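You operate a simulated robot arm through the tools that you are given. There is no shell and no other tool. Be economical: measure what you need, move in short steps, check, and stop when the job is done.

Carry out the task below with a simulated robot arm. There is one attempt and no reset: what you move stays moved.

TASK
Scrub the dye crust under the drip grid off the fourth dyer's tray.
Fine: park the grid on the tank lid; pad and grid go back after.

Only the result counts: the job must be done as asked and must still hold three seconds after the hand-in. Knocking over, shifting, dropping, spilling or breaking anything else fails it. Lids that push on must go on centred and level and be pressed home; caps that screw on are set level and turned clockwise until they are tight.

THE ROBOT
A 7-joint arm with a two-finger parallel gripper, fixed in place. Base frame: the origin is at the foot of the arm, x ahead of it, y to its left, z up; the work surface is at about z = 920. Lengths are in mm, angles in degrees, forces in N, time in s.
With the tool pointing down near the work surface it reaches from about 240 to 680 mm from the base axis. Its first joint turns from -66.0 to 66.0 degrees. Payload 2.4 kg.
The TCP is the grasp point between the finger pads, 30 mm short of the fingertips. In the tool frame z runs along the fingers and y along their closing line. The gripper opens to 94 mm. The fingers are 28 mm wide and 10 mm thick; the gripper's body (50 by 96 mm) begins 55 mm behind the TCP.
Orientation is that of the tool frame in the base frame, as [roll, pitch, yaw] about the fixed x, y, z axes, in that order (R = Rz(yaw) Ry(pitch) Rx(roll)). With the fingers straight down and closing along the base's y, the tool's x points along the base's -x, its y along +y and its z along -z.

THE INTERFACE
- The arm moves only by the tool servo_tool. Its argument "plan" is a list of rows, each an object (a shift or turn left out is 0, a gripper value left out holds the last) with "offset": the shift along the tool's x, y, z in cm, a list of three; "delta_rot": the turn, a rotation vector about the tool's x, y, z in degrees, a list of three. In form: [{"offset": [dx, dy, dz], "delta_rot": [wx, wy, wz]}, ...]. A call has 1 to 8 rows; each row shifts and turns the commanded pose from where the row before left it, along the tool's axes as they then stand. "jaw" is the opening, from 0 (shut) to 1 (fully open), set as the call begins (left out, the last holds). A row lasts 0.2 s, in which the tool goes at most 50 mm and 8.6 degrees; a call with a longer step from one row to the next is refused whole, and so is a gripper value outside its range. Where a pose cannot be reached the arm comes as near as it can. A force on the tool above 40 N (or 10 N above the force at the start of the call, whichever is more), or a blocked arm, ends the call early, and 0.2 s more pass. The fingers move at their own pace (about 153 mm/s each) and stop on an object; they squeeze with about 42 N. The grip force told is the motor's: it shows also when the fingers shut on nothing. Time passes only in rows, and 0.2 s behind the last, so rows that do not move let the fingers close. It gives the time, the measured TCP pose, the force on the tool (base axes), the opening and the grip force at its end, in the units of the frame above (readings bear some noise).
- Cameras (640 x 400 px; columns grow to the right, rows downward): "scene" is fixed at [61, 495.8, 1457.9]; the picture's right is [-0.47, -0.88, 0.00], its down [-0.39, 0.21, -0.89] and it looks along [0.79, -0.42, -0.45] (base axes); focal length 307 px, centre (320, 200). "wrist" rides on the gripper at [76, 14, -102] in the tool frame; the picture's right is [-0.18, 0.98, 0.00], its down [-0.75, -0.14, -0.64] and it looks along [-0.63, -0.12, 0.77] (tool axes); focal length 243 px, centre (320, 200). There is no depth. A picture from a camera that has moved, and an enlarged one, comes with that camera's place and axes in the base frame and with its lens.
- get_image(camera): a new picture of that camera. It takes no simulated time.
- close_up(camera, box): a new picture of the part [left, top, right, bottom] of that camera's present view, enlarged. It takes no simulated time.
- job_done(): hands the job in; it is judged then, once.

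Go step by step. Nothing tells you positions but the pictures and the camera data: compare them with the known pose of the tool, close in by small moves and look again before you grip or let go. The budget is 120 turns and 64 pictures, counting those below and the enlarged ones. Unless the task says otherwise, let go and move clear before handing in, and close with one line.

The tools are called after "Request:" by a JSON object that holds its "method" and its "body". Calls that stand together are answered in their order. servo_tool: Moves the arm, as the interface text tells. Its arguments: {"type":"object","properties":{"plan":{"type":"array","items":{"type":"object","properties":{"offset":{"type":"array","items":{"type":"number"}},"delta_rot":{"type":"array","items":{"type":"number"}}}}},"jaw":{"type":"number"}},"required":["plan"]} The other tools are called the same way: get_image (camera) takes a picture; close_up (camera, box) takes an enlarged picture of a part of a camera's view; job_done () hands the job in.

At the start:

```text
time: 0.0
ee_pos: [340.7, 253.2, 1288.8]
tcp_rot: [-180.0, 0.0, -179.9]
force: [0.6, -0.1, 0.6]
gripper_width: 94.0
grip_force: 0.0
```

scene: 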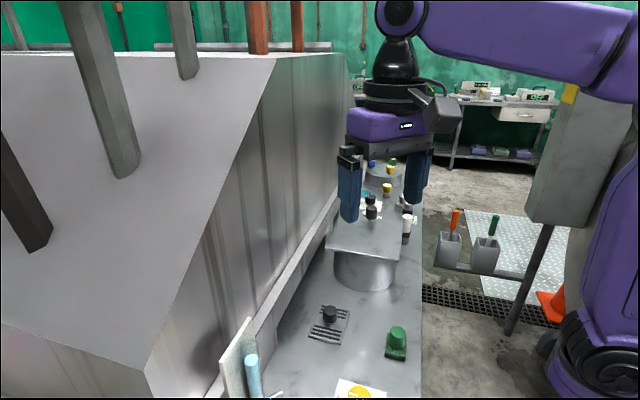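
wrist: 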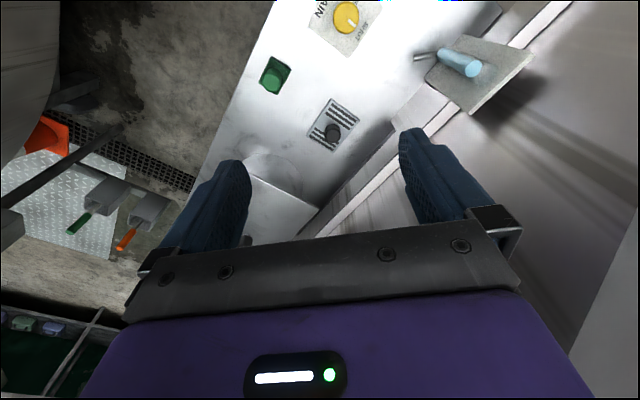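

I see a bench running along a tank, a black-knobbed slotted grid, and a green knobbed thing (probably the scrub pad). I'll look closer at the details first.

Request:
{"method": "close_up", "body": {"camera": "scene", "box": [200, 280, 440, 400]}}

Request:
{"method": "close_up", "body": {"camera": "scene", "box": [320, 140, 440, 260]}}

Request:
{"method": "close_up", "body": {"camera": "wrist", "box": [220, 0, 540, 200]}}

```text
2.67 times, centred on (320, 340) of scene
camera zoom: at [61.0, 495.8, 1457.9], right [-0.47, -0.88, 0.0], down [-0.39, 0.21, -0.89], along [0.79, -0.42, -0.45], focal length 819 px, centre (320, -173)
```

zoom: 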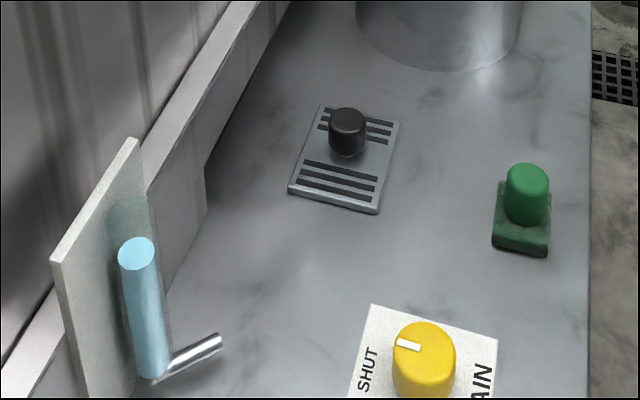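

```text
3.33 times, centred on (380, 200) of scene
camera zoom: at [61.0, 495.8, 1457.9], right [-0.47, -0.88, 0.0], down [-0.39, 0.21, -0.89], along [0.79, -0.42, -0.45], focal length 1024 px, centre (120, 200)
```

zoom: 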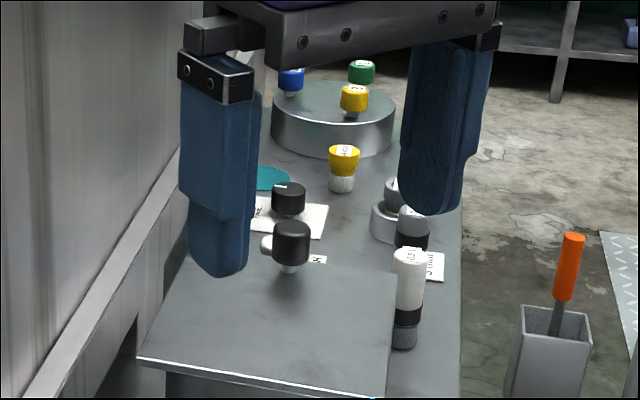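

```text
2.00 times, centred on (380, 100) of wrist
camera zoom: at [263.4, 267.9, 1391.5], right [0.18, 0.98, 0.0], down [0.75, -0.14, 0.64], along [0.63, -0.12, -0.77], focal length 485 px, centre (200, 400)
```

zoom: 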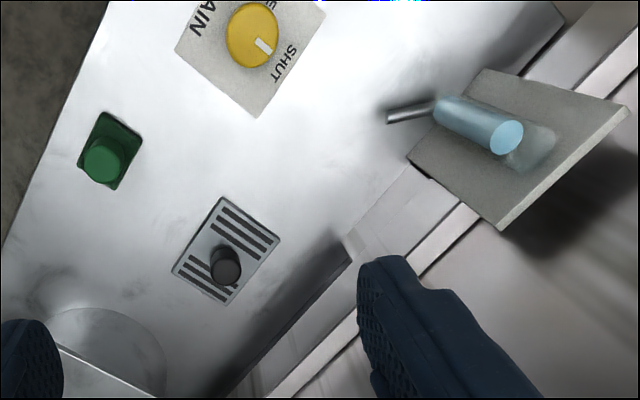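

The bench runs diagonally at about 45°. I put the grid near (466, 259) and the green pad near (353, 173), with a tank and lid slab near (600, 75). I'll move high over the tank to look at it.

Request:
{"method": "servo_tool", "body": {"plan": [{"offset": [-3.0, -3.0, 0]}, {"offset": [-3.0, -3.0, 0]}, {"offset": [-3.0, -3.0, 0]}, {"offset": [-3.0, -3.0, 0]}, {"offset": [-3.0, -3.0, 0]}]}}

Request:
{"method": "get_image", "body": {"camera": "wrist"}}

Request:
{"method": "get_image", "body": {"camera": "scene"}}

```text
time: 1.2
ee_pos: [491.4, 101.0, 1292.4]
tcp_rot: [179.9, 0.0, -180.0]
force: [-0.4, -0.9, -0.5]
gripper_width: 93.9
grip_force: 0.0
```

```text
58 pictures are left
camera wrist: at [415.0, 115.5, 1393.5], right [0.18, 0.98, 0.0], down [0.75, -0.14, 0.64], along [0.63, -0.12, -0.77], focal length 243 px, centre (320, 200)
```

wrist: 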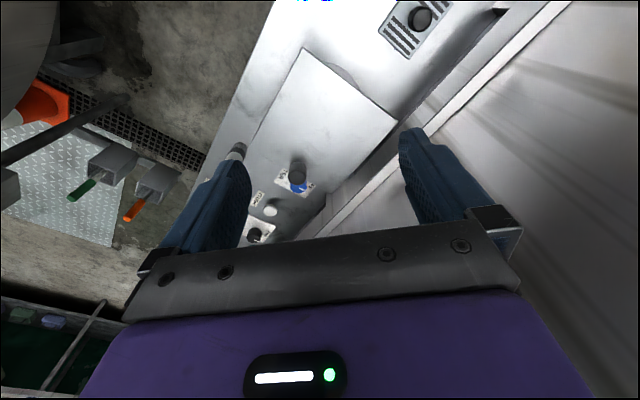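

```text
57 pictures are left
```

scene: 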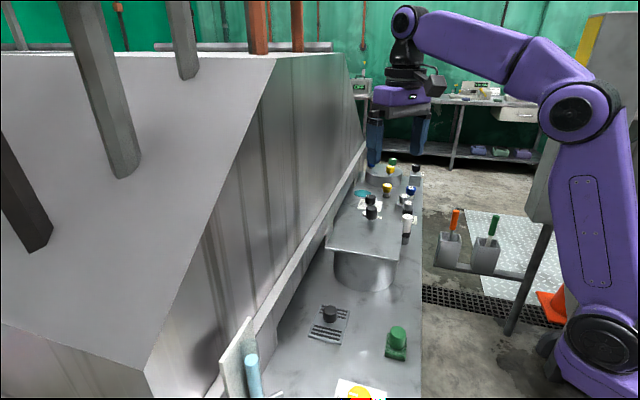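

Request:
{"method": "close_up", "body": {"camera": "wrist", "box": [220, 0, 480, 250]}}

Request:
{"method": "close_up", "body": {"camera": "scene", "box": [310, 140, 440, 300]}}

```text
1.60 times, centred on (350, 125) of wrist
camera zoom: at [415.0, 115.5, 1393.5], right [0.18, 0.98, 0.0], down [0.75, -0.14, 0.64], along [0.63, -0.12, -0.77], focal length 388 px, centre (272, 320)
```

zoom: 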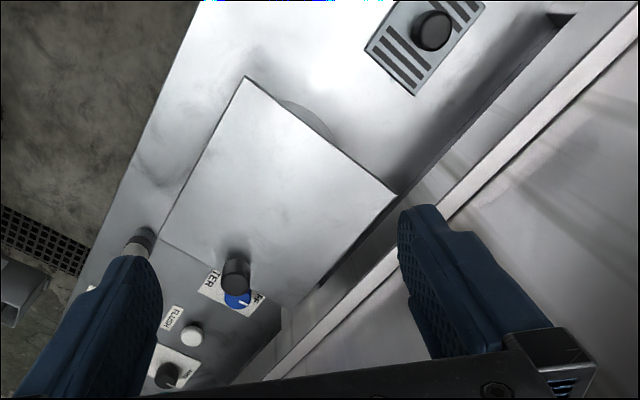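

```text
2.50 times, centred on (375, 220) of scene
camera zoom: at [61.0, 495.8, 1457.9], right [-0.47, -0.88, 0.0], down [-0.39, 0.21, -0.89], along [0.79, -0.42, -0.45], focal length 768 px, centre (182, 150)
```

zoom: 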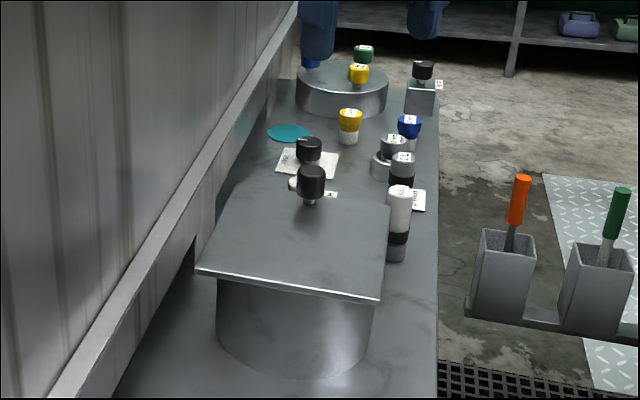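

The tank lid is a roughly 170 mm square slab, top at z≈1036, centred near (582, 85), with its knob toward the far edge at (617, 44). The grid is about 89×69 mm, aligned at 45° and centred near (465, 254). I'll move over the grid and turn the tool to line up with the bench.

Request:
{"method": "servo_tool", "body": {"plan": [{"offset": [0.65, 3.8, 0]}, {"offset": [0.65, 3.8, 0]}, {"offset": [0.65, 3.8, 0]}, {"offset": [0.65, 3.8, 0]}, {"delta_rot": [0, 0, -7.5]}, {"delta_rot": [0, 0, -7.5]}, {"delta_rot": [0, 0, -7.5]}, {"delta_rot": [0, 0, -7.5]}]}}

Request:
{"method": "servo_tool", "body": {"plan": [{"delta_rot": [0, 0, -7.5]}, {"delta_rot": [0, 0, -7.5]}, {"offset": [0, 0, 4]}, {"offset": [0, 0, 4]}, {"offset": [0, 0, 4]}, {"offset": [0, 0, 4]}]}}

Request:
{"method": "get_image", "body": {"camera": "wrist"}}

Request:
{"method": "get_image", "body": {"camera": "scene"}}

```text
time: 3.0
ee_pos: [463.2, 255.4, 1289.2]
tcp_rot: [-179.9, 0.0, -149.8]
force: [0.4, -0.4, 0.6]
gripper_width: 93.9
grip_force: 0.1
```

```text
time: 4.4
ee_pos: [461.2, 256.9, 1128.9]
tcp_rot: [180.0, 0.2, -134.9]
force: [0.0, -0.2, 0.5]
gripper_width: 93.8
grip_force: 0.0
```

```text
54 pictures are left
camera wrist: at [397.5, 212.8, 1231.5], right [-0.56, 0.83, 0.0], down [0.63, 0.43, 0.64], along [0.53, 0.36, -0.77], focal length 243 px, centre (320, 200)
```

wrist: 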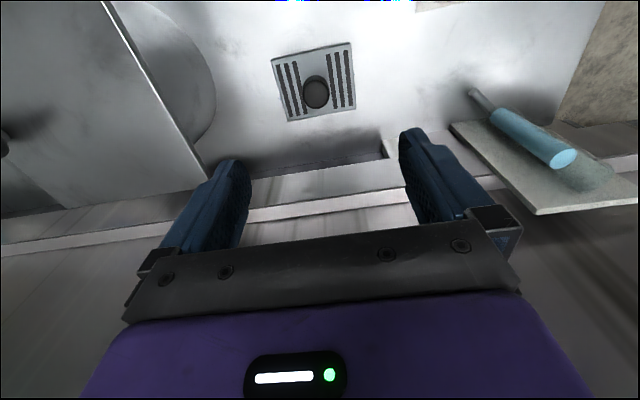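

```text
53 pictures are left
```

scene: 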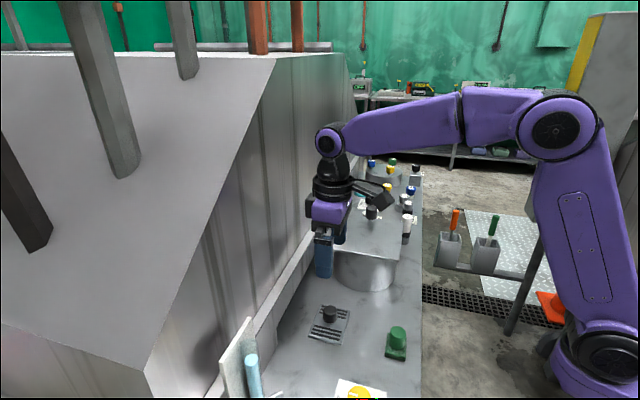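

The grid knob is at about (465, 253). I'll descend to just above it and check.

Request:
{"method": "servo_tool", "body": {"plan": [{"offset": [0, -0.5, 3.5]}, {"offset": [0, 0, 3.5]}, {"offset": [0, 0, 3]}]}}

Request:
{"method": "get_image", "body": {"camera": "wrist"}}

Request:
{"method": "close_up", "body": {"camera": "scene", "box": [270, 240, 390, 360]}}

```text
time: 5.2
ee_pos: [466.1, 250.4, 1029.0]
tcp_rot: [-180.0, 0.1, -135.0]
force: [0.2, 0.2, -0.2]
gripper_width: 93.8
grip_force: 0.0
```

```text
52 pictures are left
camera wrist: at [402.9, 207.4, 1131.6], right [-0.57, 0.82, 0.0], down [0.63, 0.43, 0.64], along [0.53, 0.36, -0.77], focal length 243 px, centre (320, 200)
```

wrist: 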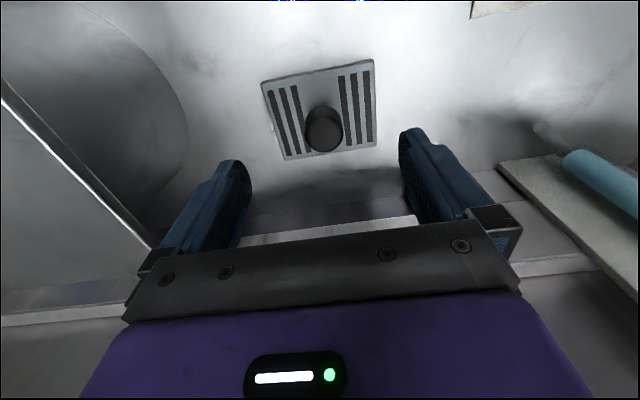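

```text
3.33 times, centred on (330, 300) of scene
camera zoom: at [61.0, 495.8, 1457.9], right [-0.47, -0.88, 0.0], down [-0.39, 0.21, -0.89], along [0.79, -0.42, -0.45], focal length 1024 px, centre (287, -133)
```

zoom: 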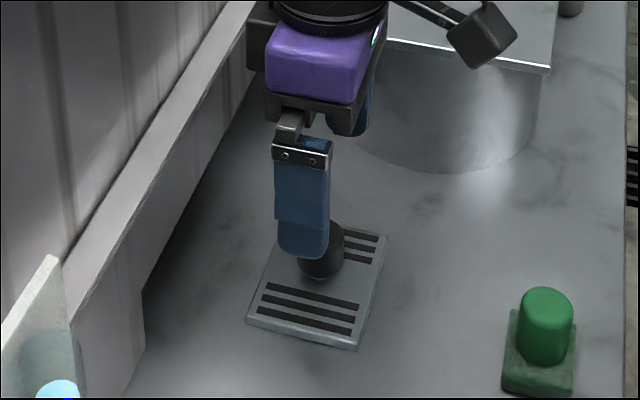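

The knob is centred between the fingers. I'll descend so the tips straddle it, then close.

Request:
{"method": "servo_tool", "body": {"plan": [{"offset": [0, 0.25, 3.5]}, {"offset": [0, 0, 2.9]}]}}

Request:
{"method": "close_up", "body": {"camera": "scene", "box": [270, 240, 390, 360]}}

Request:
{"method": "get_image", "body": {"camera": "wrist"}}

```text
time: 5.8
ee_pos: [463.8, 254.6, 967.4]
tcp_rot: [-180.0, 0.0, -135.1]
force: [-0.1, 0.7, 1.1]
gripper_width: 94.0
grip_force: 0.0
```

```text
3.33 times, centred on (330, 300) of scene
camera zoom: at [61.0, 495.8, 1457.9], right [-0.47, -0.88, 0.0], down [-0.39, 0.21, -0.89], along [0.79, -0.42, -0.45], focal length 1024 px, centre (287, -133)
```

zoom: 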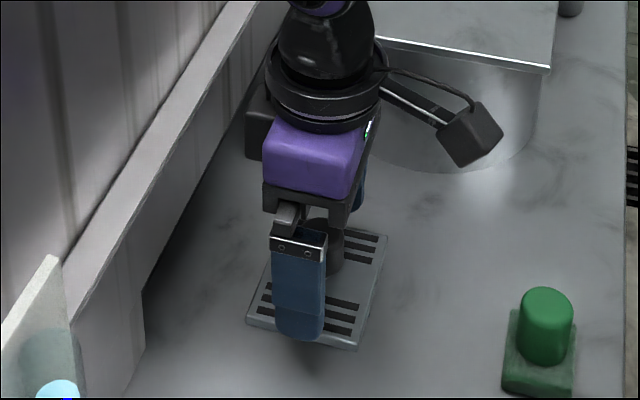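

```text
49 pictures are left
camera wrist: at [400.2, 210.9, 1069.1], right [-0.57, 0.82, 0.0], down [0.63, 0.43, 0.64], along [0.53, 0.36, -0.77], focal length 243 px, centre (320, 200)
```

wrist: 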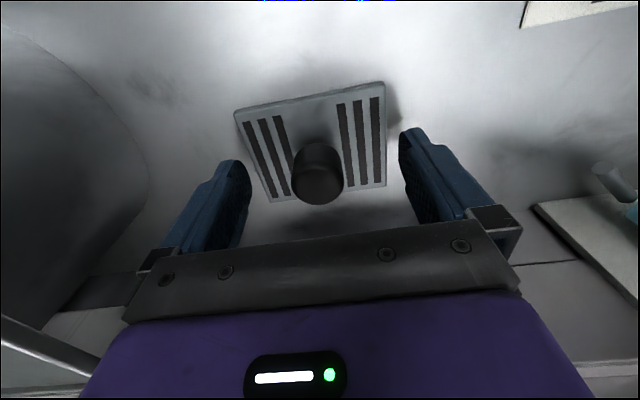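

Request:
{"method": "servo_tool", "body": {"plan": [{"offset": [0, -0.15, 0.1]}, {}, {}], "jaw": 0}}

Request:
{"method": "get_image", "body": {"camera": "wrist"}}

```text
time: 6.6
ee_pos: [464.7, 254.3, 965.6]
tcp_rot: [180.0, 0.0, -134.9]
force: [-0.4, 1.6, 1.0]
gripper_width: 29.1
grip_force: 41.8
```

```text
48 pictures are left
camera wrist: at [401.5, 210.0, 1067.5], right [-0.56, 0.83, 0.0], down [0.63, 0.43, 0.64], along [0.53, 0.36, -0.77], focal length 243 px, centre (320, 200)
```

wrist: 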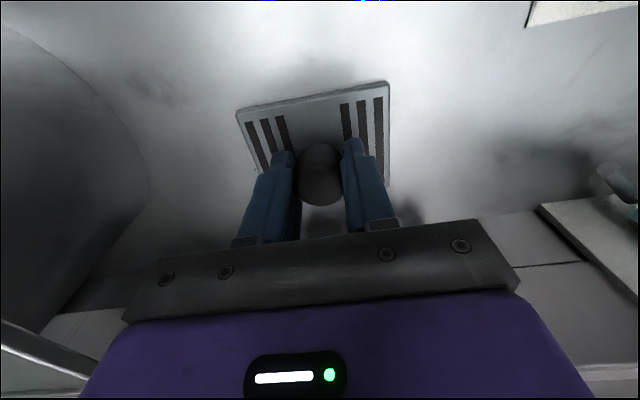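

The knob is gripped at 29 mm. I'll lift straight up and look underneath.

Request:
{"method": "servo_tool", "body": {"plan": [{"offset": [0, 0, -1]}, {"offset": [0, 0, -3]}, {"offset": [0, 0, -4]}, {"offset": [0, 0, -4]}, {"offset": [0, 0, -4]}]}}

Request:
{"method": "get_image", "body": {"camera": "wrist"}}

Request:
{"method": "close_up", "body": {"camera": "scene", "box": [250, 200, 450, 400]}}

```text
time: 7.8
ee_pos: [467.5, 252.5, 1127.2]
tcp_rot: [-180.0, 0.0, -135.0]
force: [0.0, 0.1, -0.9]
gripper_width: 29.1
grip_force: 42.0
```

```text
47 pictures are left
camera wrist: at [404.1, 208.7, 1230.1], right [-0.57, 0.82, 0.0], down [0.63, 0.43, 0.64], along [0.53, 0.36, -0.77], focal length 243 px, centre (320, 200)
```

wrist: 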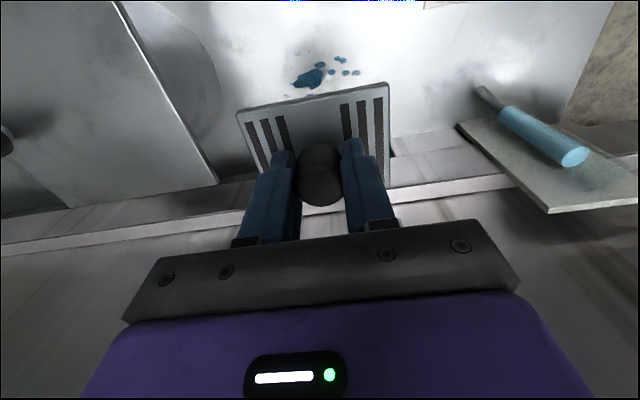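

```text
2.00 times, centred on (350, 300) of scene
camera zoom: at [61.0, 495.8, 1457.9], right [-0.47, -0.88, 0.0], down [-0.39, 0.21, -0.89], along [0.79, -0.42, -0.45], focal length 614 px, centre (260, 0)
```

zoom: 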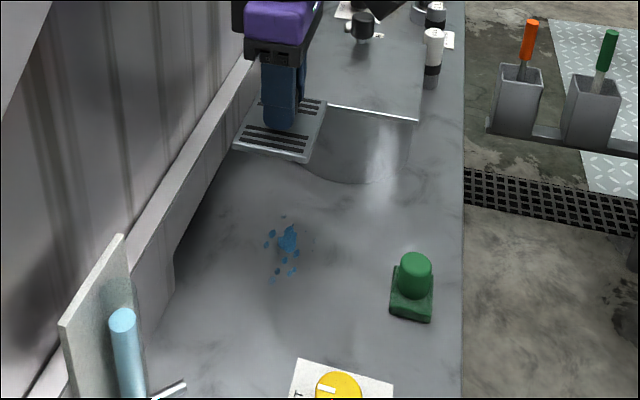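

The blue crust is visible under the grid, at about (466, 255). I'll carry the grid over the free near half of the tank lid.

Request:
{"method": "servo_tool", "body": {"plan": [{"offset": [0.6, -2.8, -0.5]}, {"offset": [0.6, -2.8, 0]}, {"offset": [0.6, -2.9, 0]}, {"offset": [0.6, -2.9, 0]}, {"offset": [0.6, -2.9, 0]}, {"offset": [0.7, -2.9, 0]}]}}

Request:
{"method": "get_image", "body": {"camera": "wrist"}}

Request:
{"method": "close_up", "body": {"camera": "scene", "box": [310, 140, 440, 300]}}

```text
time: 9.2
ee_pos: [562.0, 103.4, 1130.9]
tcp_rot: [-180.0, 0.0, -135.0]
force: [0.2, 0.5, -1.3]
gripper_width: 28.8
grip_force: 41.7
```

```text
45 pictures are left
camera wrist: at [498.1, 60.2, 1233.1], right [-0.57, 0.82, 0.0], down [0.63, 0.43, 0.64], along [0.53, 0.36, -0.77], focal length 243 px, centre (320, 200)
```

wrist: 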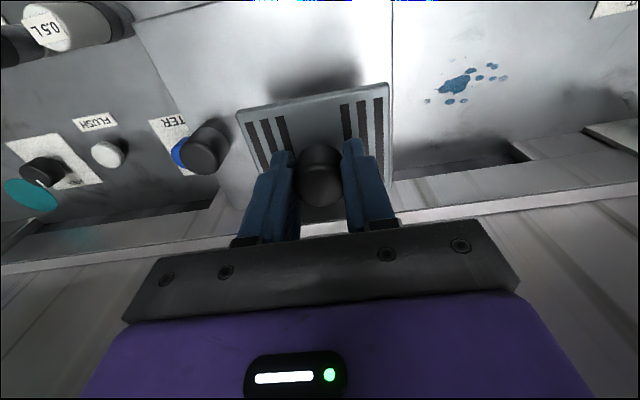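

```text
2.50 times, centred on (375, 220) of scene
camera zoom: at [61.0, 495.8, 1457.9], right [-0.47, -0.88, 0.0], down [-0.39, 0.21, -0.89], along [0.79, -0.42, -0.45], focal length 768 px, centre (182, 150)
```

zoom: 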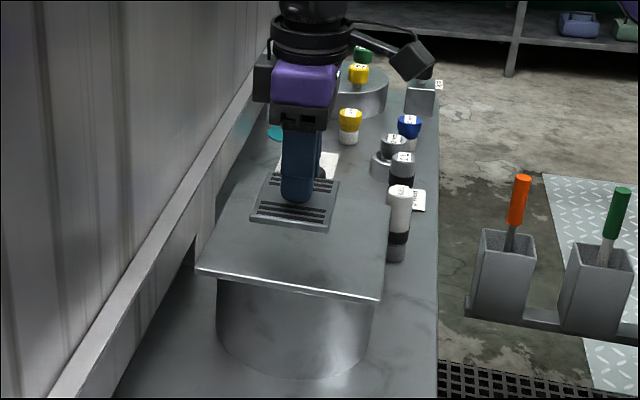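

Request:
{"method": "servo_tool", "body": {"plan": [{"offset": [0, 0, 2]}, {"offset": [0, 0, 1.5]}, {"offset": [0, 0, 0.8]}, {}]}}

Request:
{"method": "close_up", "body": {"camera": "scene", "box": [330, 170, 420, 260]}}

```text
time: 10.2
ee_pos: [562.7, 105.8, 1087.9]
tcp_rot: [179.9, 0.0, -134.9]
force: [-0.5, -0.1, -0.6]
gripper_width: 28.8
grip_force: 42.0
```

```text
4.44 times, centred on (375, 215) of scene
camera zoom: at [61.0, 495.8, 1457.9], right [-0.47, -0.88, 0.0], down [-0.39, 0.21, -0.89], along [0.79, -0.42, -0.45], focal length 1365 px, centre (76, 133)
```

zoom: 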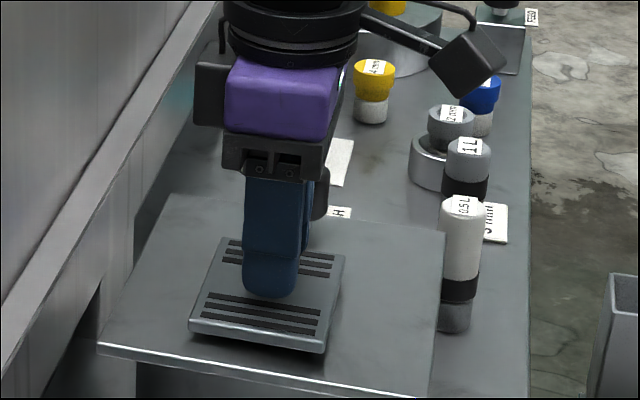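

Close to contact. I'll lower in fine steps and watch the force.

Request:
{"method": "servo_tool", "body": {"plan": [{"offset": [0, 0, 0.2]}, {"offset": [0, 0, 0.15]}, {}]}}

Request:
{"method": "servo_tool", "body": {"plan": [{"offset": [0, 0, 0.1]}, {"offset": [0, 0, 0.1]}, {}]}}

```text
time: 11.0
ee_pos: [561.0, 105.6, 1083.3]
tcp_rot: [-180.0, 0.1, -135.1]
force: [0.5, -1.0, -0.7]
gripper_width: 28.9
grip_force: 42.2
```

```text
time: 11.8
ee_pos: [561.4, 104.6, 1080.3]
tcp_rot: [-180.0, 0.0, -134.9]
force: [-0.2, -0.2, -0.4]
gripper_width: 28.7
grip_force: 41.9
```

Request:
{"method": "servo_tool", "body": {"plan": [{"offset": [0, 0, 0.1]}, {"offset": [0, 0, 0.1]}, {}]}}

Request:
{"method": "close_up", "body": {"camera": "scene", "box": [340, 190, 400, 230]}}

```text
time: 12.6
ee_pos: [561.1, 105.7, 1081.6]
tcp_rot: [-179.9, 0.2, -135.0]
force: [-0.4, -3.7, 16.2]
gripper_width: 28.8
grip_force: 42.1
```

```text
10.00 times, centred on (370, 210) of scene
camera zoom: at [60.7, 495.6, 1458.0], right [-0.47, -0.88, 0.0], down [-0.39, 0.21, -0.89], along [0.79, -0.42, -0.45], focal length 3071 px, centre (-180, 100)
```

zoom: 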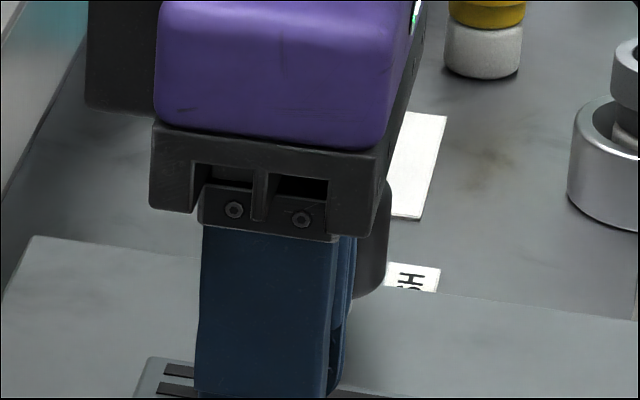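

Contact made at 16 N. I'll ease the load and release.

Request:
{"method": "servo_tool", "body": {"plan": [{"offset": [0, 0, -0.12]}, {}]}}

Request:
{"method": "servo_tool", "body": {"plan": [{}, {}, {"offset": [0, 0, -1]}, {"offset": [0, 0, -4]}, {"offset": [0, 0, -4]}, {"offset": [0, 0, -4]}], "jaw": 0.7}}

Request:
{"method": "get_image", "body": {"camera": "wrist"}}

Request:
{"method": "close_up", "body": {"camera": "scene", "box": [290, 160, 450, 380]}}

```text
time: 13.2
ee_pos: [561.7, 106.2, 1081.6]
tcp_rot: [180.0, 0.0, -135.0]
force: [0.0, -2.6, 12.1]
gripper_width: 28.9
grip_force: 41.7
```

```text
time: 14.6
ee_pos: [561.0, 107.8, 1209.4]
tcp_rot: [-180.0, 0.1, -135.0]
force: [-0.2, 0.2, 1.1]
gripper_width: 65.6
grip_force: 0.0
```

```text
41 pictures are left
camera wrist: at [497.0, 63.8, 1311.6], right [-0.57, 0.82, 0.0], down [0.63, 0.43, 0.64], along [0.53, 0.36, -0.77], focal length 243 px, centre (320, 200)
```

wrist: 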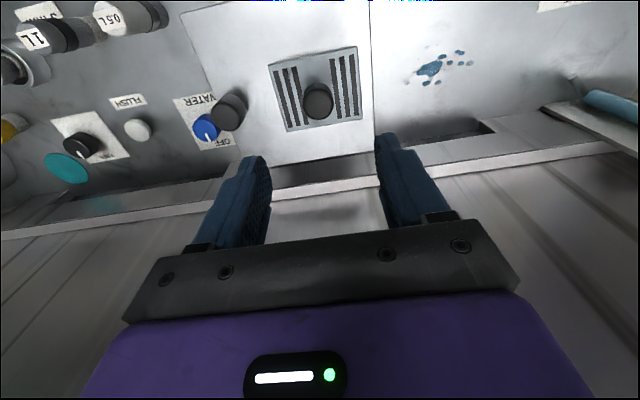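

```text
1.82 times, centred on (370, 270) of scene
camera zoom: at [61.0, 495.8, 1457.9], right [-0.47, -0.88, 0.0], down [-0.39, 0.21, -0.89], along [0.79, -0.42, -0.45], focal length 558 px, centre (229, 73)
```

zoom: 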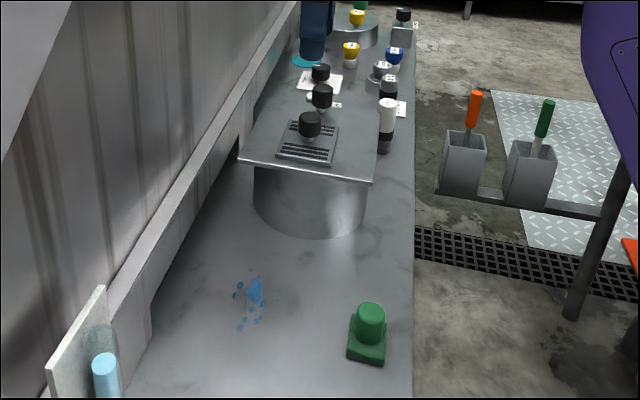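

The grid rests flat on the lid. Next I'll go over the green pad.

Request:
{"method": "servo_tool", "body": {"plan": [{"offset": [2.0, 3.85, 0]}, {"offset": [2.0, 3.85, 0]}, {"offset": [2.0, 3.85, 0]}, {"offset": [2.0, 3.85, 0]}, {"offset": [2.0, 3.85, 0]}, {"offset": [0, 0, 4]}, {"offset": [0, 0, 4]}]}}

Request:
{"method": "get_image", "body": {"camera": "wrist"}}

Request:
{"method": "close_up", "body": {"camera": "scene", "box": [340, 300, 440, 400]}}

```text
time: 16.2
ee_pos: [354.5, 169.5, 1129.3]
tcp_rot: [-180.0, -0.1, -135.0]
force: [0.1, -0.2, 0.1]
gripper_width: 65.9
grip_force: 0.0
```

```text
39 pictures are left
camera wrist: at [290.4, 126.4, 1231.2], right [-0.56, 0.83, 0.0], down [0.63, 0.43, 0.64], along [0.53, 0.36, -0.77], focal length 243 px, centre (320, 200)
```

wrist: 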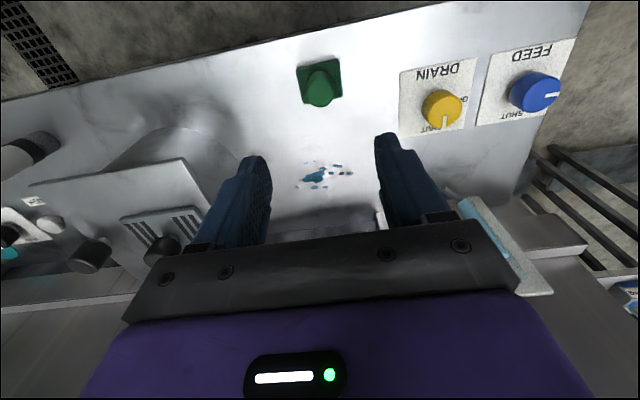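

```text
4.00 times, centred on (390, 350) of scene
camera zoom: at [61.0, 495.8, 1457.9], right [-0.47, -0.88, 0.0], down [-0.39, 0.21, -0.89], along [0.79, -0.42, -0.45], focal length 1228 px, centre (40, -400)
```

zoom: 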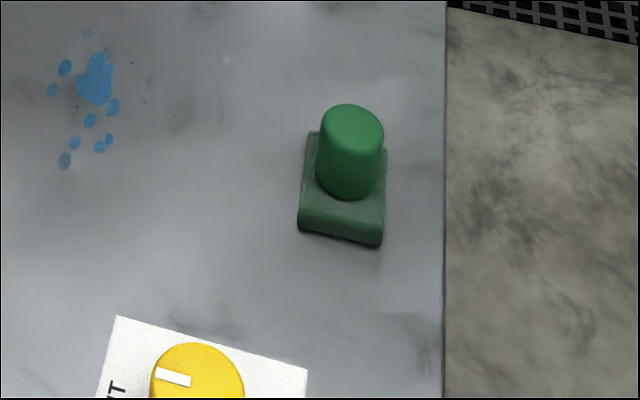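

The pad, with its upright handle, is near (351, 169) and aligned with the bench. I'll descend partway and refine.

Request:
{"method": "servo_tool", "body": {"plan": [{"offset": [0.2, 0.2, 4]}, {"offset": [0, 0, 4]}, {"offset": [0, 0, 1]}], "jaw": 1}}

Request:
{"method": "get_image", "body": {"camera": "wrist"}}

```text
time: 17.0
ee_pos: [351.8, 169.7, 1039.0]
tcp_rot: [179.9, 0.0, -135.0]
force: [-0.4, -0.1, -0.4]
gripper_width: 94.0
grip_force: 0.1
```

```text
37 pictures are left
camera wrist: at [288.3, 126.7, 1140.9], right [-0.56, 0.83, 0.0], down [0.63, 0.43, 0.64], along [0.53, 0.36, -0.77], focal length 243 px, centre (320, 200)
```

wrist: 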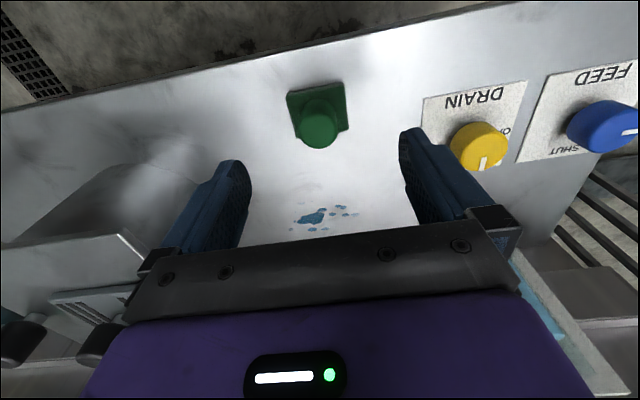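

Request:
{"method": "servo_tool", "body": {"plan": [{"offset": [0, 0, 3.5]}, {"offset": [0, 0, 3.5]}, {}]}}

Request:
{"method": "get_image", "body": {"camera": "wrist"}}

Request:
{"method": "close_up", "body": {"camera": "scene", "box": [340, 300, 440, 400]}}

```text
time: 17.8
ee_pos: [353.1, 170.8, 968.6]
tcp_rot: [180.0, -0.1, -135.1]
force: [0.4, -0.1, 0.2]
gripper_width: 94.2
grip_force: 0.0
```

```text
36 pictures are left
camera wrist: at [288.9, 127.9, 1070.7], right [-0.56, 0.83, 0.0], down [0.63, 0.43, 0.64], along [0.53, 0.36, -0.77], focal length 243 px, centre (320, 200)
```

wrist: 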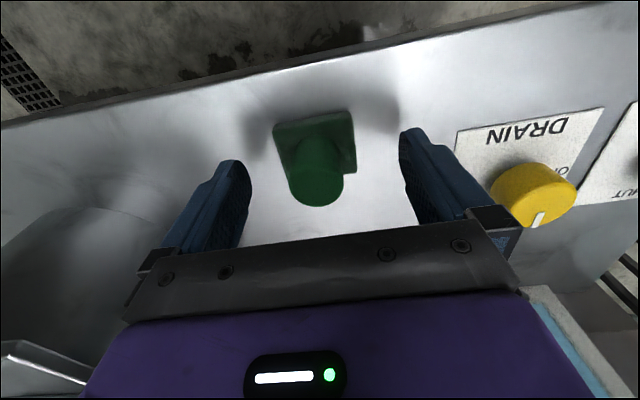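

```text
4.00 times, centred on (390, 350) of scene
camera zoom: at [61.0, 495.8, 1457.9], right [-0.47, -0.88, 0.0], down [-0.39, 0.21, -0.89], along [0.79, -0.42, -0.45], focal length 1228 px, centre (40, -400)
```

zoom: 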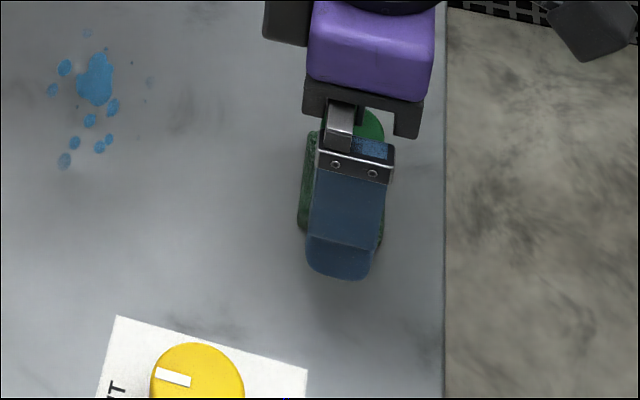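

Aligned the same way as with the grid knob. Closing.

Request:
{"method": "servo_tool", "body": {"plan": [{"offset": [0, -0.1, 0]}, {}, {}], "jaw": 0}}

Request:
{"method": "servo_tool", "body": {"plan": [{}]}}

Request:
{"method": "get_image", "body": {"camera": "wrist"}}

```text
time: 18.6
ee_pos: [351.7, 170.0, 969.9]
tcp_rot: [-180.0, 0.0, -135.0]
force: [0.2, 0.5, 1.3]
gripper_width: 28.3
grip_force: 42.2
```

```text
time: 19.0
ee_pos: [352.4, 170.8, 969.0]
tcp_rot: [180.0, 0.0, -135.0]
force: [0.1, 0.3, 0.4]
gripper_width: 28.4
grip_force: 42.0
```

```text
34 pictures are left
camera wrist: at [288.7, 127.1, 1071.5], right [-0.56, 0.83, 0.0], down [0.63, 0.43, 0.64], along [0.53, 0.36, -0.77], focal length 243 px, centre (320, 200)
```

wrist: 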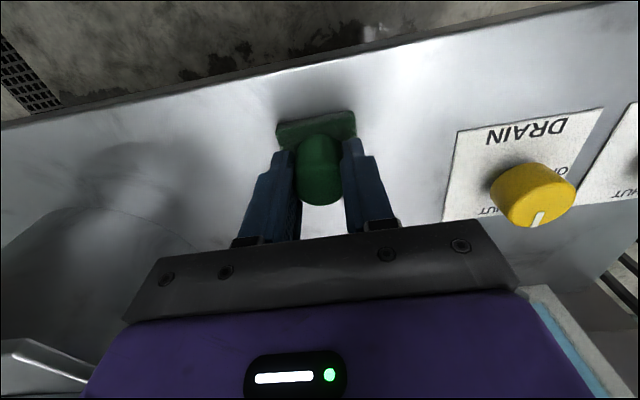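

Pad gripped; its home pose is TCP (352.3, 170.5, 969). I'll lift it and carry it to above the crust, which spans s≈105–197 along the bench and u≈487–530 across.

Request:
{"method": "servo_tool", "body": {"plan": [{"offset": [0, 0, -1]}, {"offset": [0, 0, -4]}, {"offset": [-4.0, 0.3, 0]}, {"offset": [-4.0, 0.3, 0]}, {"offset": [-4.24, 0.25, 0]}, {}]}}

Request:
{"method": "get_image", "body": {"camera": "wrist"}}

Request:
{"method": "close_up", "body": {"camera": "scene", "box": [270, 240, 430, 400]}}

```text
time: 20.4
ee_pos: [438.6, 265.1, 1018.7]
tcp_rot: [-179.9, 0.1, -135.0]
force: [-0.2, -0.1, -0.8]
gripper_width: 28.4
grip_force: 42.6
```

```text
33 pictures are left
camera wrist: at [374.3, 222.3, 1121.2], right [-0.56, 0.83, 0.0], down [0.63, 0.43, 0.64], along [0.53, 0.36, -0.77], focal length 243 px, centre (320, 200)
```

wrist: 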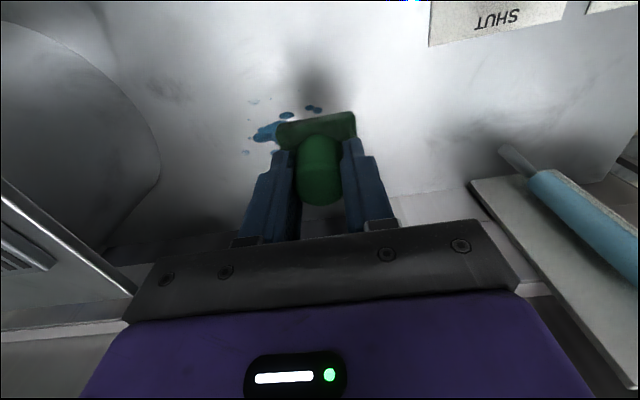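

```text
2.50 times, centred on (350, 320) of scene
camera zoom: at [61.0, 495.8, 1457.9], right [-0.47, -0.88, 0.0], down [-0.39, 0.21, -0.89], along [0.79, -0.42, -0.45], focal length 768 px, centre (245, -100)
```

zoom: 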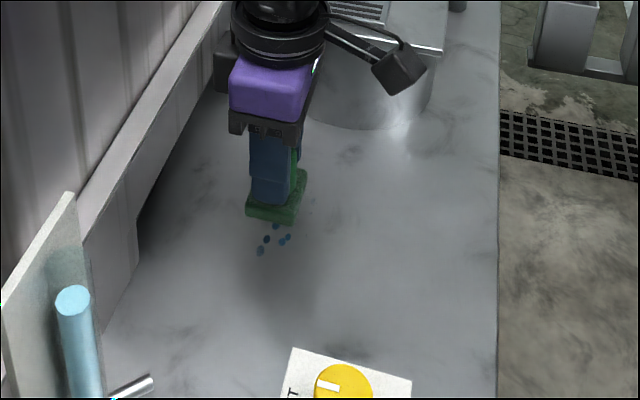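

Request:
{"method": "servo_tool", "body": {"plan": [{"offset": [0, 0, 3]}, {"offset": [0, 0, 1.5]}, {"offset": [0, 0, 0.4]}, {}]}}

Request:
{"method": "servo_tool", "body": {"plan": [{"offset": [0, 0, 0.1]}, {}]}}

```text
time: 21.4
ee_pos: [433.5, 263.2, 971.8]
tcp_rot: [180.0, 0.0, -135.0]
force: [0.3, 0.1, 0.6]
gripper_width: 28.3
grip_force: 41.9
```

```text
time: 22.0
ee_pos: [433.1, 262.0, 969.0]
tcp_rot: [179.9, -0.1, -135.0]
force: [1.1, -0.3, -0.3]
gripper_width: 28.2
grip_force: 42.0
```

Request:
{"method": "servo_tool", "body": {"plan": [{"offset": [0, 0, 0.1]}, {}]}}

Request:
{"method": "servo_tool", "body": {"plan": [{"offset": [0, 0, 0.1]}, {}]}}

```text
time: 22.6
ee_pos: [433.6, 262.2, 970.3]
tcp_rot: [180.0, 0.2, -134.9]
force: [-2.7, -2.8, 17.9]
gripper_width: 28.5
grip_force: 41.3
```

```text
time: 23.2
ee_pos: [433.3, 263.1, 967.7]
tcp_rot: [179.9, 0.2, -135.0]
force: [-4.0, -4.6, 35.2]
gripper_width: 28.7
grip_force: 42.1
```

Contact reached; I'll ease to a moderate press and scrub along the bench at the first cross position.

Request:
{"method": "servo_tool", "body": {"plan": [{"offset": [0, 0, -0.12]}, {"offset": [0, 1.0, 0]}, {"offset": [0, -2.2, 0]}, {"offset": [0, -2.2, 0]}, {"offset": [0, -2.2, 0]}, {"offset": [0, -2.0, 0]}, {}]}}

Request:
{"method": "get_image", "body": {"camera": "wrist"}}

```text
time: 24.8
ee_pos: [486.3, 208.4, 967.4]
tcp_rot: [180.0, 0.0, -135.0]
force: [-5.8, 5.6, 18.7]
gripper_width: 28.5
grip_force: 41.6
```

```text
31 pictures are left
camera wrist: at [423.0, 165.5, 1070.4], right [-0.57, 0.82, 0.0], down [0.63, 0.43, 0.64], along [0.53, 0.36, -0.77], focal length 243 px, centre (320, 200)
```

wrist: 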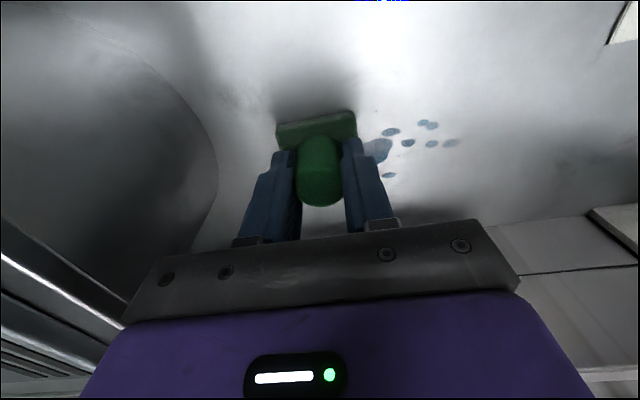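

The crust is fading. I'll carry on with serpentine passes.

Request:
{"method": "servo_tool", "body": {"plan": [{"offset": [-1.4, 0, 0]}, {"offset": [0, 2.2, 0]}, {"offset": [0, 2.2, 0]}, {"offset": [0, 2.2, 0]}, {"offset": [0, 2.2, 0]}, {"offset": [-1.4, 0, 0]}]}}

Request:
{"method": "servo_tool", "body": {"plan": [{"offset": [0, -2.2, 0]}, {"offset": [0, -2.2, 0]}, {"offset": [0, -2.2, 0]}, {"offset": [0, -2.2, 0]}, {"offset": [0.9, 2.2, 0]}, {"offset": [0, 2.2, 0]}, {"offset": [0, 2.2, 0]}, {"offset": [0, 2.2, 0]}]}}

Request:
{"method": "servo_tool", "body": {"plan": [{"offset": [1.2, 0, 0]}, {"offset": [0, -2.2, 0]}, {"offset": [0, -2.2, 0]}, {"offset": [0, -2.2, 0]}, {"offset": [0, -2.2, 0]}, {}]}}

Request:
{"method": "get_image", "body": {"camera": "wrist"}}

```text
time: 26.2
ee_pos: [445.1, 291.5, 969.0]
tcp_rot: [180.0, 0.0, -135.1]
force: [0.2, -0.2, -1.2]
gripper_width: 28.6
grip_force: 42.1
```

```text
time: 28.0
ee_pos: [436.6, 283.2, 969.4]
tcp_rot: [-180.0, -0.1, -135.1]
force: [0.6, -0.4, 0.1]
gripper_width: 28.5
grip_force: 41.9
```

```text
time: 29.4
ee_pos: [491.3, 214.1, 969.4]
tcp_rot: [179.9, -0.1, -135.0]
force: [0.6, 0.3, -0.5]
gripper_width: 28.5
grip_force: 42.4
```

```text
30 pictures are left
camera wrist: at [427.2, 170.5, 1071.2], right [-0.56, 0.83, 0.0], down [0.63, 0.43, 0.64], along [0.53, 0.36, -0.77], focal length 243 px, centre (320, 200)
```

wrist: 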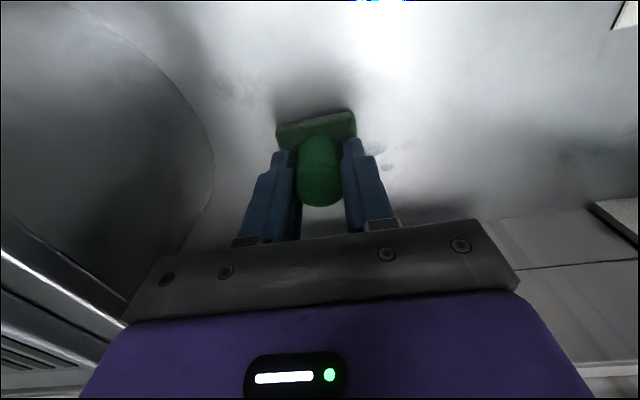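

Nearly clean, but contact pressure is gone. I'll press again and keep scrubbing.

Request:
{"method": "servo_tool", "body": {"plan": [{"offset": [0, 0, 0.1]}, {"offset": [0, 0, 0.05]}, {}]}}

```text
time: 30.2
ee_pos: [492.7, 214.9, 967.8]
tcp_rot: [-180.0, 0.1, -134.9]
force: [-5.6, 0.1, 17.8]
gripper_width: 28.3
grip_force: 42.0
```

Request:
{"method": "servo_tool", "body": {"plan": [{"offset": [0, 2.2, 0]}, {"offset": [0, 2.2, 0]}, {"offset": [0, 2.2, 0]}, {"offset": [0, 2.0, 0]}, {"offset": [-1.4, 0, 0.03]}, {"offset": [0, -2.2, 0]}, {"offset": [0, -2.2, 0]}, {}]}}

Request:
{"method": "servo_tool", "body": {"plan": [{"offset": [0, -2.2, 0]}, {"offset": [0, -2.0, 0.02]}, {"offset": [-1.0, 0, 0]}, {"offset": [0, 2.2, 0]}, {"offset": [0, 2.2, 0]}, {"offset": [0, 2.2, 0]}, {"offset": [0, 2.0, 0]}, {}]}}

Request:
{"method": "get_image", "body": {"camera": "wrist"}}

```text
time: 32.0
ee_pos: [473.8, 253.3, 968.1]
tcp_rot: [-179.9, 0.0, -134.8]
force: [-4.1, 9.0, 20.0]
gripper_width: 28.7
grip_force: 42.1
```

```text
time: 33.8
ee_pos: [450.8, 291.3, 967.4]
tcp_rot: [-179.8, 0.1, -135.0]
force: [10.7, -10.0, 29.6]
gripper_width: 28.6
grip_force: 42.1
```

```text
29 pictures are left
camera wrist: at [386.5, 246.9, 1069.0], right [-0.56, 0.83, 0.0], down [0.63, 0.43, 0.65], along [0.53, 0.36, -0.76], focal length 243 px, centre (320, 200)
```

wrist: 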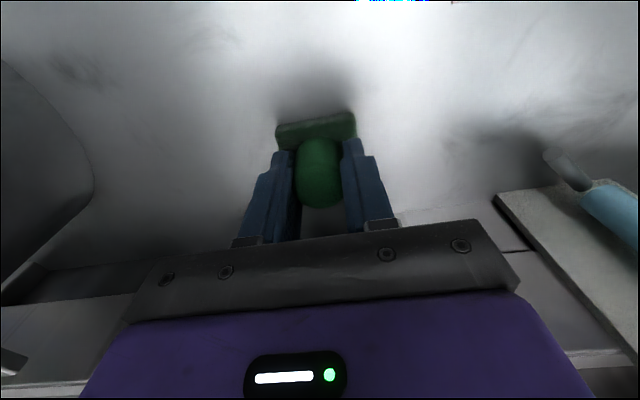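

It looks clean. One more sweep over the middle and near rows for safety, then I'll lift and inspect.

Request:
{"method": "servo_tool", "body": {"plan": [{"offset": [1.4, 0, -0.03]}, {"offset": [0, -2.2, 0]}, {"offset": [0, -2.2, 0]}, {"offset": [0, -2.2, 0]}, {"offset": [0, -2.0, 0]}, {"offset": [1.6, 0, 0]}, {"offset": [0, 2.2, 0]}, {"offset": [0, 2.2, 0]}]}}

Request:
{"method": "servo_tool", "body": {"plan": [{"offset": [0, 2.2, 0]}, {"offset": [0, 2.2, 0]}, {"offset": [0, 0, -0.5]}, {"offset": [0, 0, -3]}, {"offset": [4, 0, -1.5]}, {"offset": [4, 0, 0]}, {"offset": [3.8, 0, 0]}, {}]}}

Request:
{"method": "get_image", "body": {"camera": "wrist"}}

Request:
{"method": "close_up", "body": {"camera": "scene", "box": [260, 230, 430, 400]}}

```text
time: 35.6
ee_pos: [456.6, 239.3, 967.4]
tcp_rot: [180.0, -0.2, -135.0]
force: [0.9, 0.7, -0.1]
gripper_width: 28.5
grip_force: 42.2
```

```text
time: 37.4
ee_pos: [340.8, 186.7, 1017.5]
tcp_rot: [-180.0, 0.1, -135.0]
force: [-0.6, -0.2, 0.4]
gripper_width: 28.3
grip_force: 42.0
```

```text
28 pictures are left
camera wrist: at [277.0, 144.5, 1119.1], right [-0.57, 0.82, 0.0], down [0.63, 0.43, 0.64], along [0.53, 0.36, -0.77], focal length 243 px, centre (320, 200)
```

wrist: 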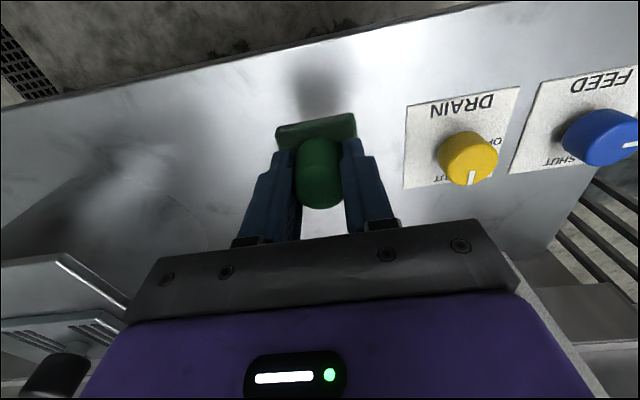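

```text
2.35 times, centred on (345, 315) of scene
camera zoom: at [61.0, 495.7, 1457.9], right [-0.47, -0.88, 0.0], down [-0.39, 0.21, -0.89], along [0.79, -0.42, -0.45], focal length 722 px, centre (261, -71)
```

zoom: 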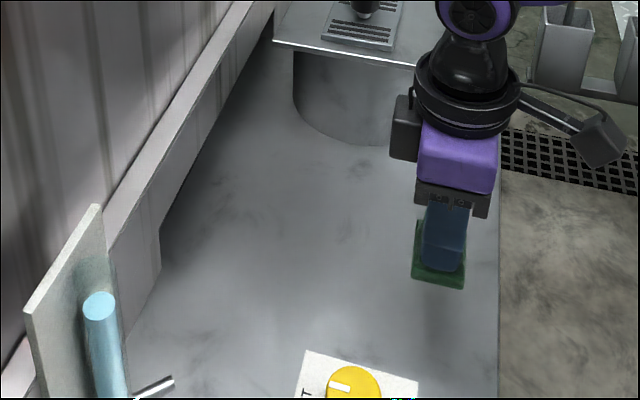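

Request:
{"method": "close_up", "body": {"camera": "scene", "box": [295, 280, 375, 350]}}

```text
5.71 times, centred on (335, 315) of scene
camera zoom: at [61.0, 495.7, 1457.9], right [-0.47, -0.88, 0.0], down [-0.39, 0.21, -0.89], along [0.79, -0.42, -0.45], focal length 1755 px, centre (234, -457)
```

zoom: 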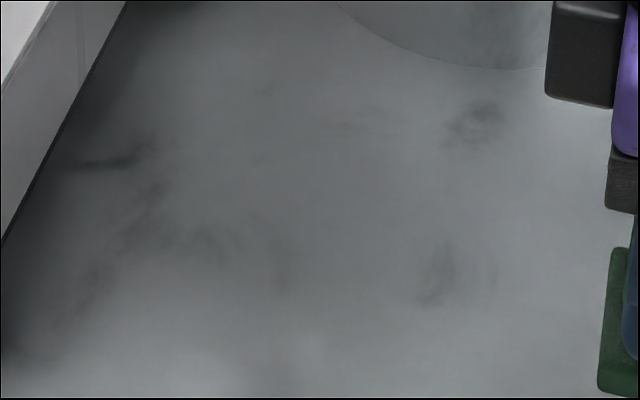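

The tray is clean. I'll return the pad to its home spot.

Request:
{"method": "servo_tool", "body": {"plan": [{"offset": [0.33, -1.95, 0]}, {"offset": [0, 0, 2.5]}, {"offset": [0, 0, 1.8]}, {}, {}]}}

```text
time: 38.6
ee_pos: [353.3, 172.4, 973.5]
tcp_rot: [180.0, 0.0, -135.0]
force: [0.4, -0.1, -0.5]
gripper_width: 28.3
grip_force: 41.9
```

Request:
{"method": "servo_tool", "body": {"plan": [{"offset": [0.12, 0, 0.25]}, {"offset": [0, 0, 0.1]}, {}]}}

Request:
{"method": "servo_tool", "body": {"plan": [{"offset": [0, 0, 0.1]}, {}]}}

Request:
{"method": "servo_tool", "body": {"plan": [{"offset": [0, 0, 0.08]}, {}]}}

```text
time: 39.4
ee_pos: [352.1, 169.8, 971.3]
tcp_rot: [180.0, 0.1, -135.0]
force: [0.0, 0.6, 0.5]
gripper_width: 28.4
grip_force: 42.2
```

```text
time: 40.0
ee_pos: [351.8, 170.6, 970.3]
tcp_rot: [180.0, 0.0, -135.1]
force: [0.1, -0.8, -0.3]
gripper_width: 28.4
grip_force: 42.1
```

```text
time: 40.6
ee_pos: [351.8, 170.7, 970.8]
tcp_rot: [-179.9, -0.1, -135.0]
force: [0.5, -0.1, -0.5]
gripper_width: 28.4
grip_force: 42.4
```

Request:
{"method": "servo_tool", "body": {"plan": [{"offset": [0, 0, 0.1]}, {}]}}

Request:
{"method": "servo_tool", "body": {"plan": [{"offset": [0, 0, 0.1]}, {}]}}

```text
time: 41.2
ee_pos: [352.2, 172.6, 969.7]
tcp_rot: [-179.9, 0.1, -134.9]
force: [-0.6, 0.3, 0.4]
gripper_width: 28.6
grip_force: 41.7
```

```text
time: 41.8
ee_pos: [351.8, 170.7, 968.0]
tcp_rot: [180.0, -0.1, -135.1]
force: [0.2, 0.0, -0.2]
gripper_width: 28.2
grip_force: 42.3
```

Request:
{"method": "servo_tool", "body": {"plan": [{"offset": [0, 0, 0.1]}, {}]}}

```text
time: 42.4
ee_pos: [352.1, 172.0, 967.4]
tcp_rot: [-179.9, -0.1, -134.9]
force: [-3.8, -2.4, 13.6]
gripper_width: 28.1
grip_force: 41.8
```

Seated at 13.6 N. I'll ease off, release and rise.

Request:
{"method": "servo_tool", "body": {"plan": [{"offset": [0, 0, -0.07]}, {}]}}

Request:
{"method": "servo_tool", "body": {"plan": [{}, {}, {"offset": [0, 0, -1]}, {"offset": [0, 0, -4]}, {"offset": [0, 0, -4]}, {"offset": [0, 0, -4]}, {"offset": [0, 0, -4]}, {"offset": [0, 0, -4]}], "jaw": 0.8}}

Request:
{"method": "close_up", "body": {"camera": "scene", "box": [340, 300, 440, 400]}}

Request:
{"method": "get_image", "body": {"camera": "wrist"}}

```text
time: 43.0
ee_pos: [352.1, 171.2, 967.7]
tcp_rot: [180.0, 0.0, -135.0]
force: [-0.2, -0.2, 0.3]
gripper_width: 28.4
grip_force: 41.8
```

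```text
time: 44.8
ee_pos: [353.2, 169.5, 1178.8]
tcp_rot: [180.0, 0.0, -134.9]
force: [-0.5, -0.4, -0.1]
gripper_width: 75.4
grip_force: 0.1
```

```text
4.00 times, centred on (390, 350) of scene
camera zoom: at [61.0, 495.8, 1457.9], right [-0.47, -0.88, 0.0], down [-0.39, 0.21, -0.89], along [0.79, -0.42, -0.45], focal length 1228 px, centre (40, -400)
```

zoom: 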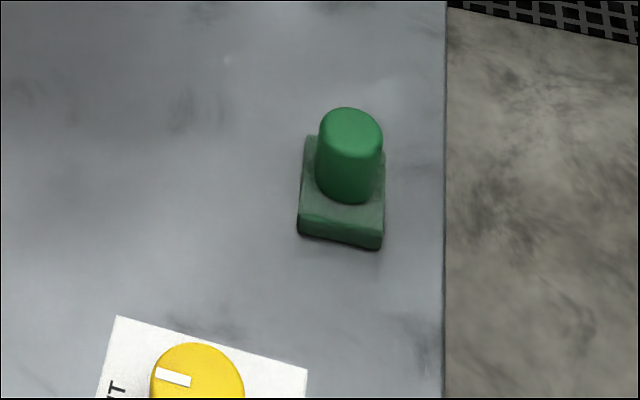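

```text
24 pictures are left
camera wrist: at [289.7, 126.1, 1280.3], right [-0.57, 0.82, 0.0], down [0.63, 0.43, 0.64], along [0.53, 0.36, -0.77], focal length 243 px, centre (320, 200)
```

wrist: 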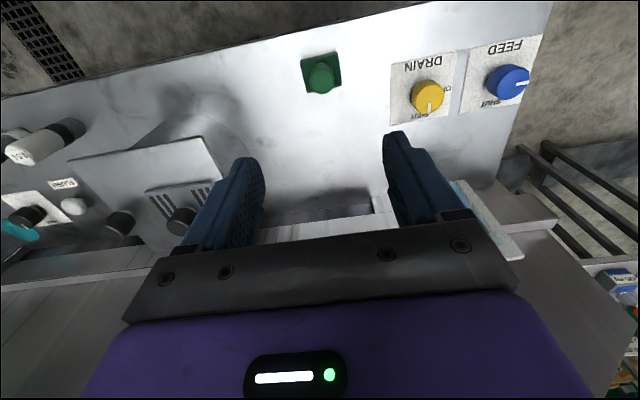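

The pad is back within about 2 mm. Now I'll fetch the grid.

Request:
{"method": "servo_tool", "body": {"plan": [{"offset": [-2.04, -3.85, 0]}, {"offset": [-2.04, -3.85, 0]}, {"offset": [-2.04, -3.85, 0]}, {"offset": [-2.04, -3.85, 0]}, {"offset": [-2.04, -3.85, 0]}, {"offset": [0, 0, 2]}, {}], "jaw": 0.8}}

Request:
{"method": "get_image", "body": {"camera": "wrist"}}

```text
time: 46.4
ee_pos: [560.7, 105.7, 1155.4]
tcp_rot: [179.9, -0.1, -135.1]
force: [-0.3, 0.2, 0.5]
gripper_width: 75.4
grip_force: 0.1
```

```text
23 pictures are left
camera wrist: at [496.8, 61.7, 1258.5], right [-0.56, 0.83, 0.0], down [0.63, 0.43, 0.64], along [0.53, 0.36, -0.77], focal length 243 px, centre (320, 200)
```

wrist: 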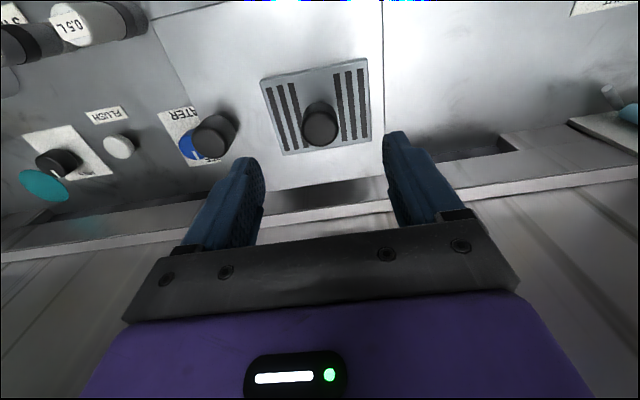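

Request:
{"method": "servo_tool", "body": {"plan": [{"offset": [0, 0, 3]}, {"offset": [0, 0, 3]}, {"offset": [0, 0, 1.25]}, {}]}}

Request:
{"method": "get_image", "body": {"camera": "wrist"}}

```text
time: 47.4
ee_pos: [561.1, 105.0, 1082.8]
tcp_rot: [180.0, 0.0, -135.0]
force: [0.0, 0.5, -0.8]
gripper_width: 75.3
grip_force: 0.1
```

```text
22 pictures are left
camera wrist: at [497.5, 62.1, 1185.5], right [-0.56, 0.83, 0.0], down [0.63, 0.43, 0.64], along [0.53, 0.36, -0.77], focal length 243 px, centre (320, 200)
```

wrist: 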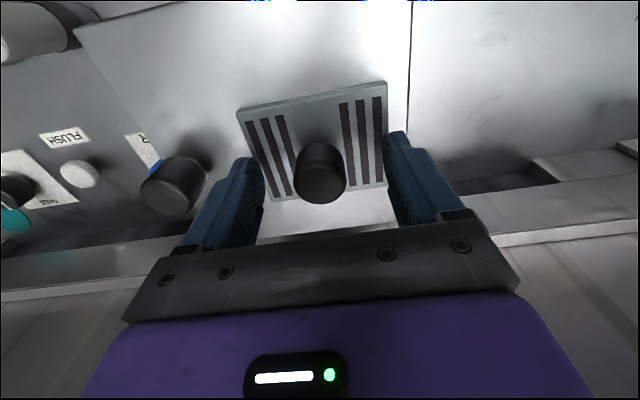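

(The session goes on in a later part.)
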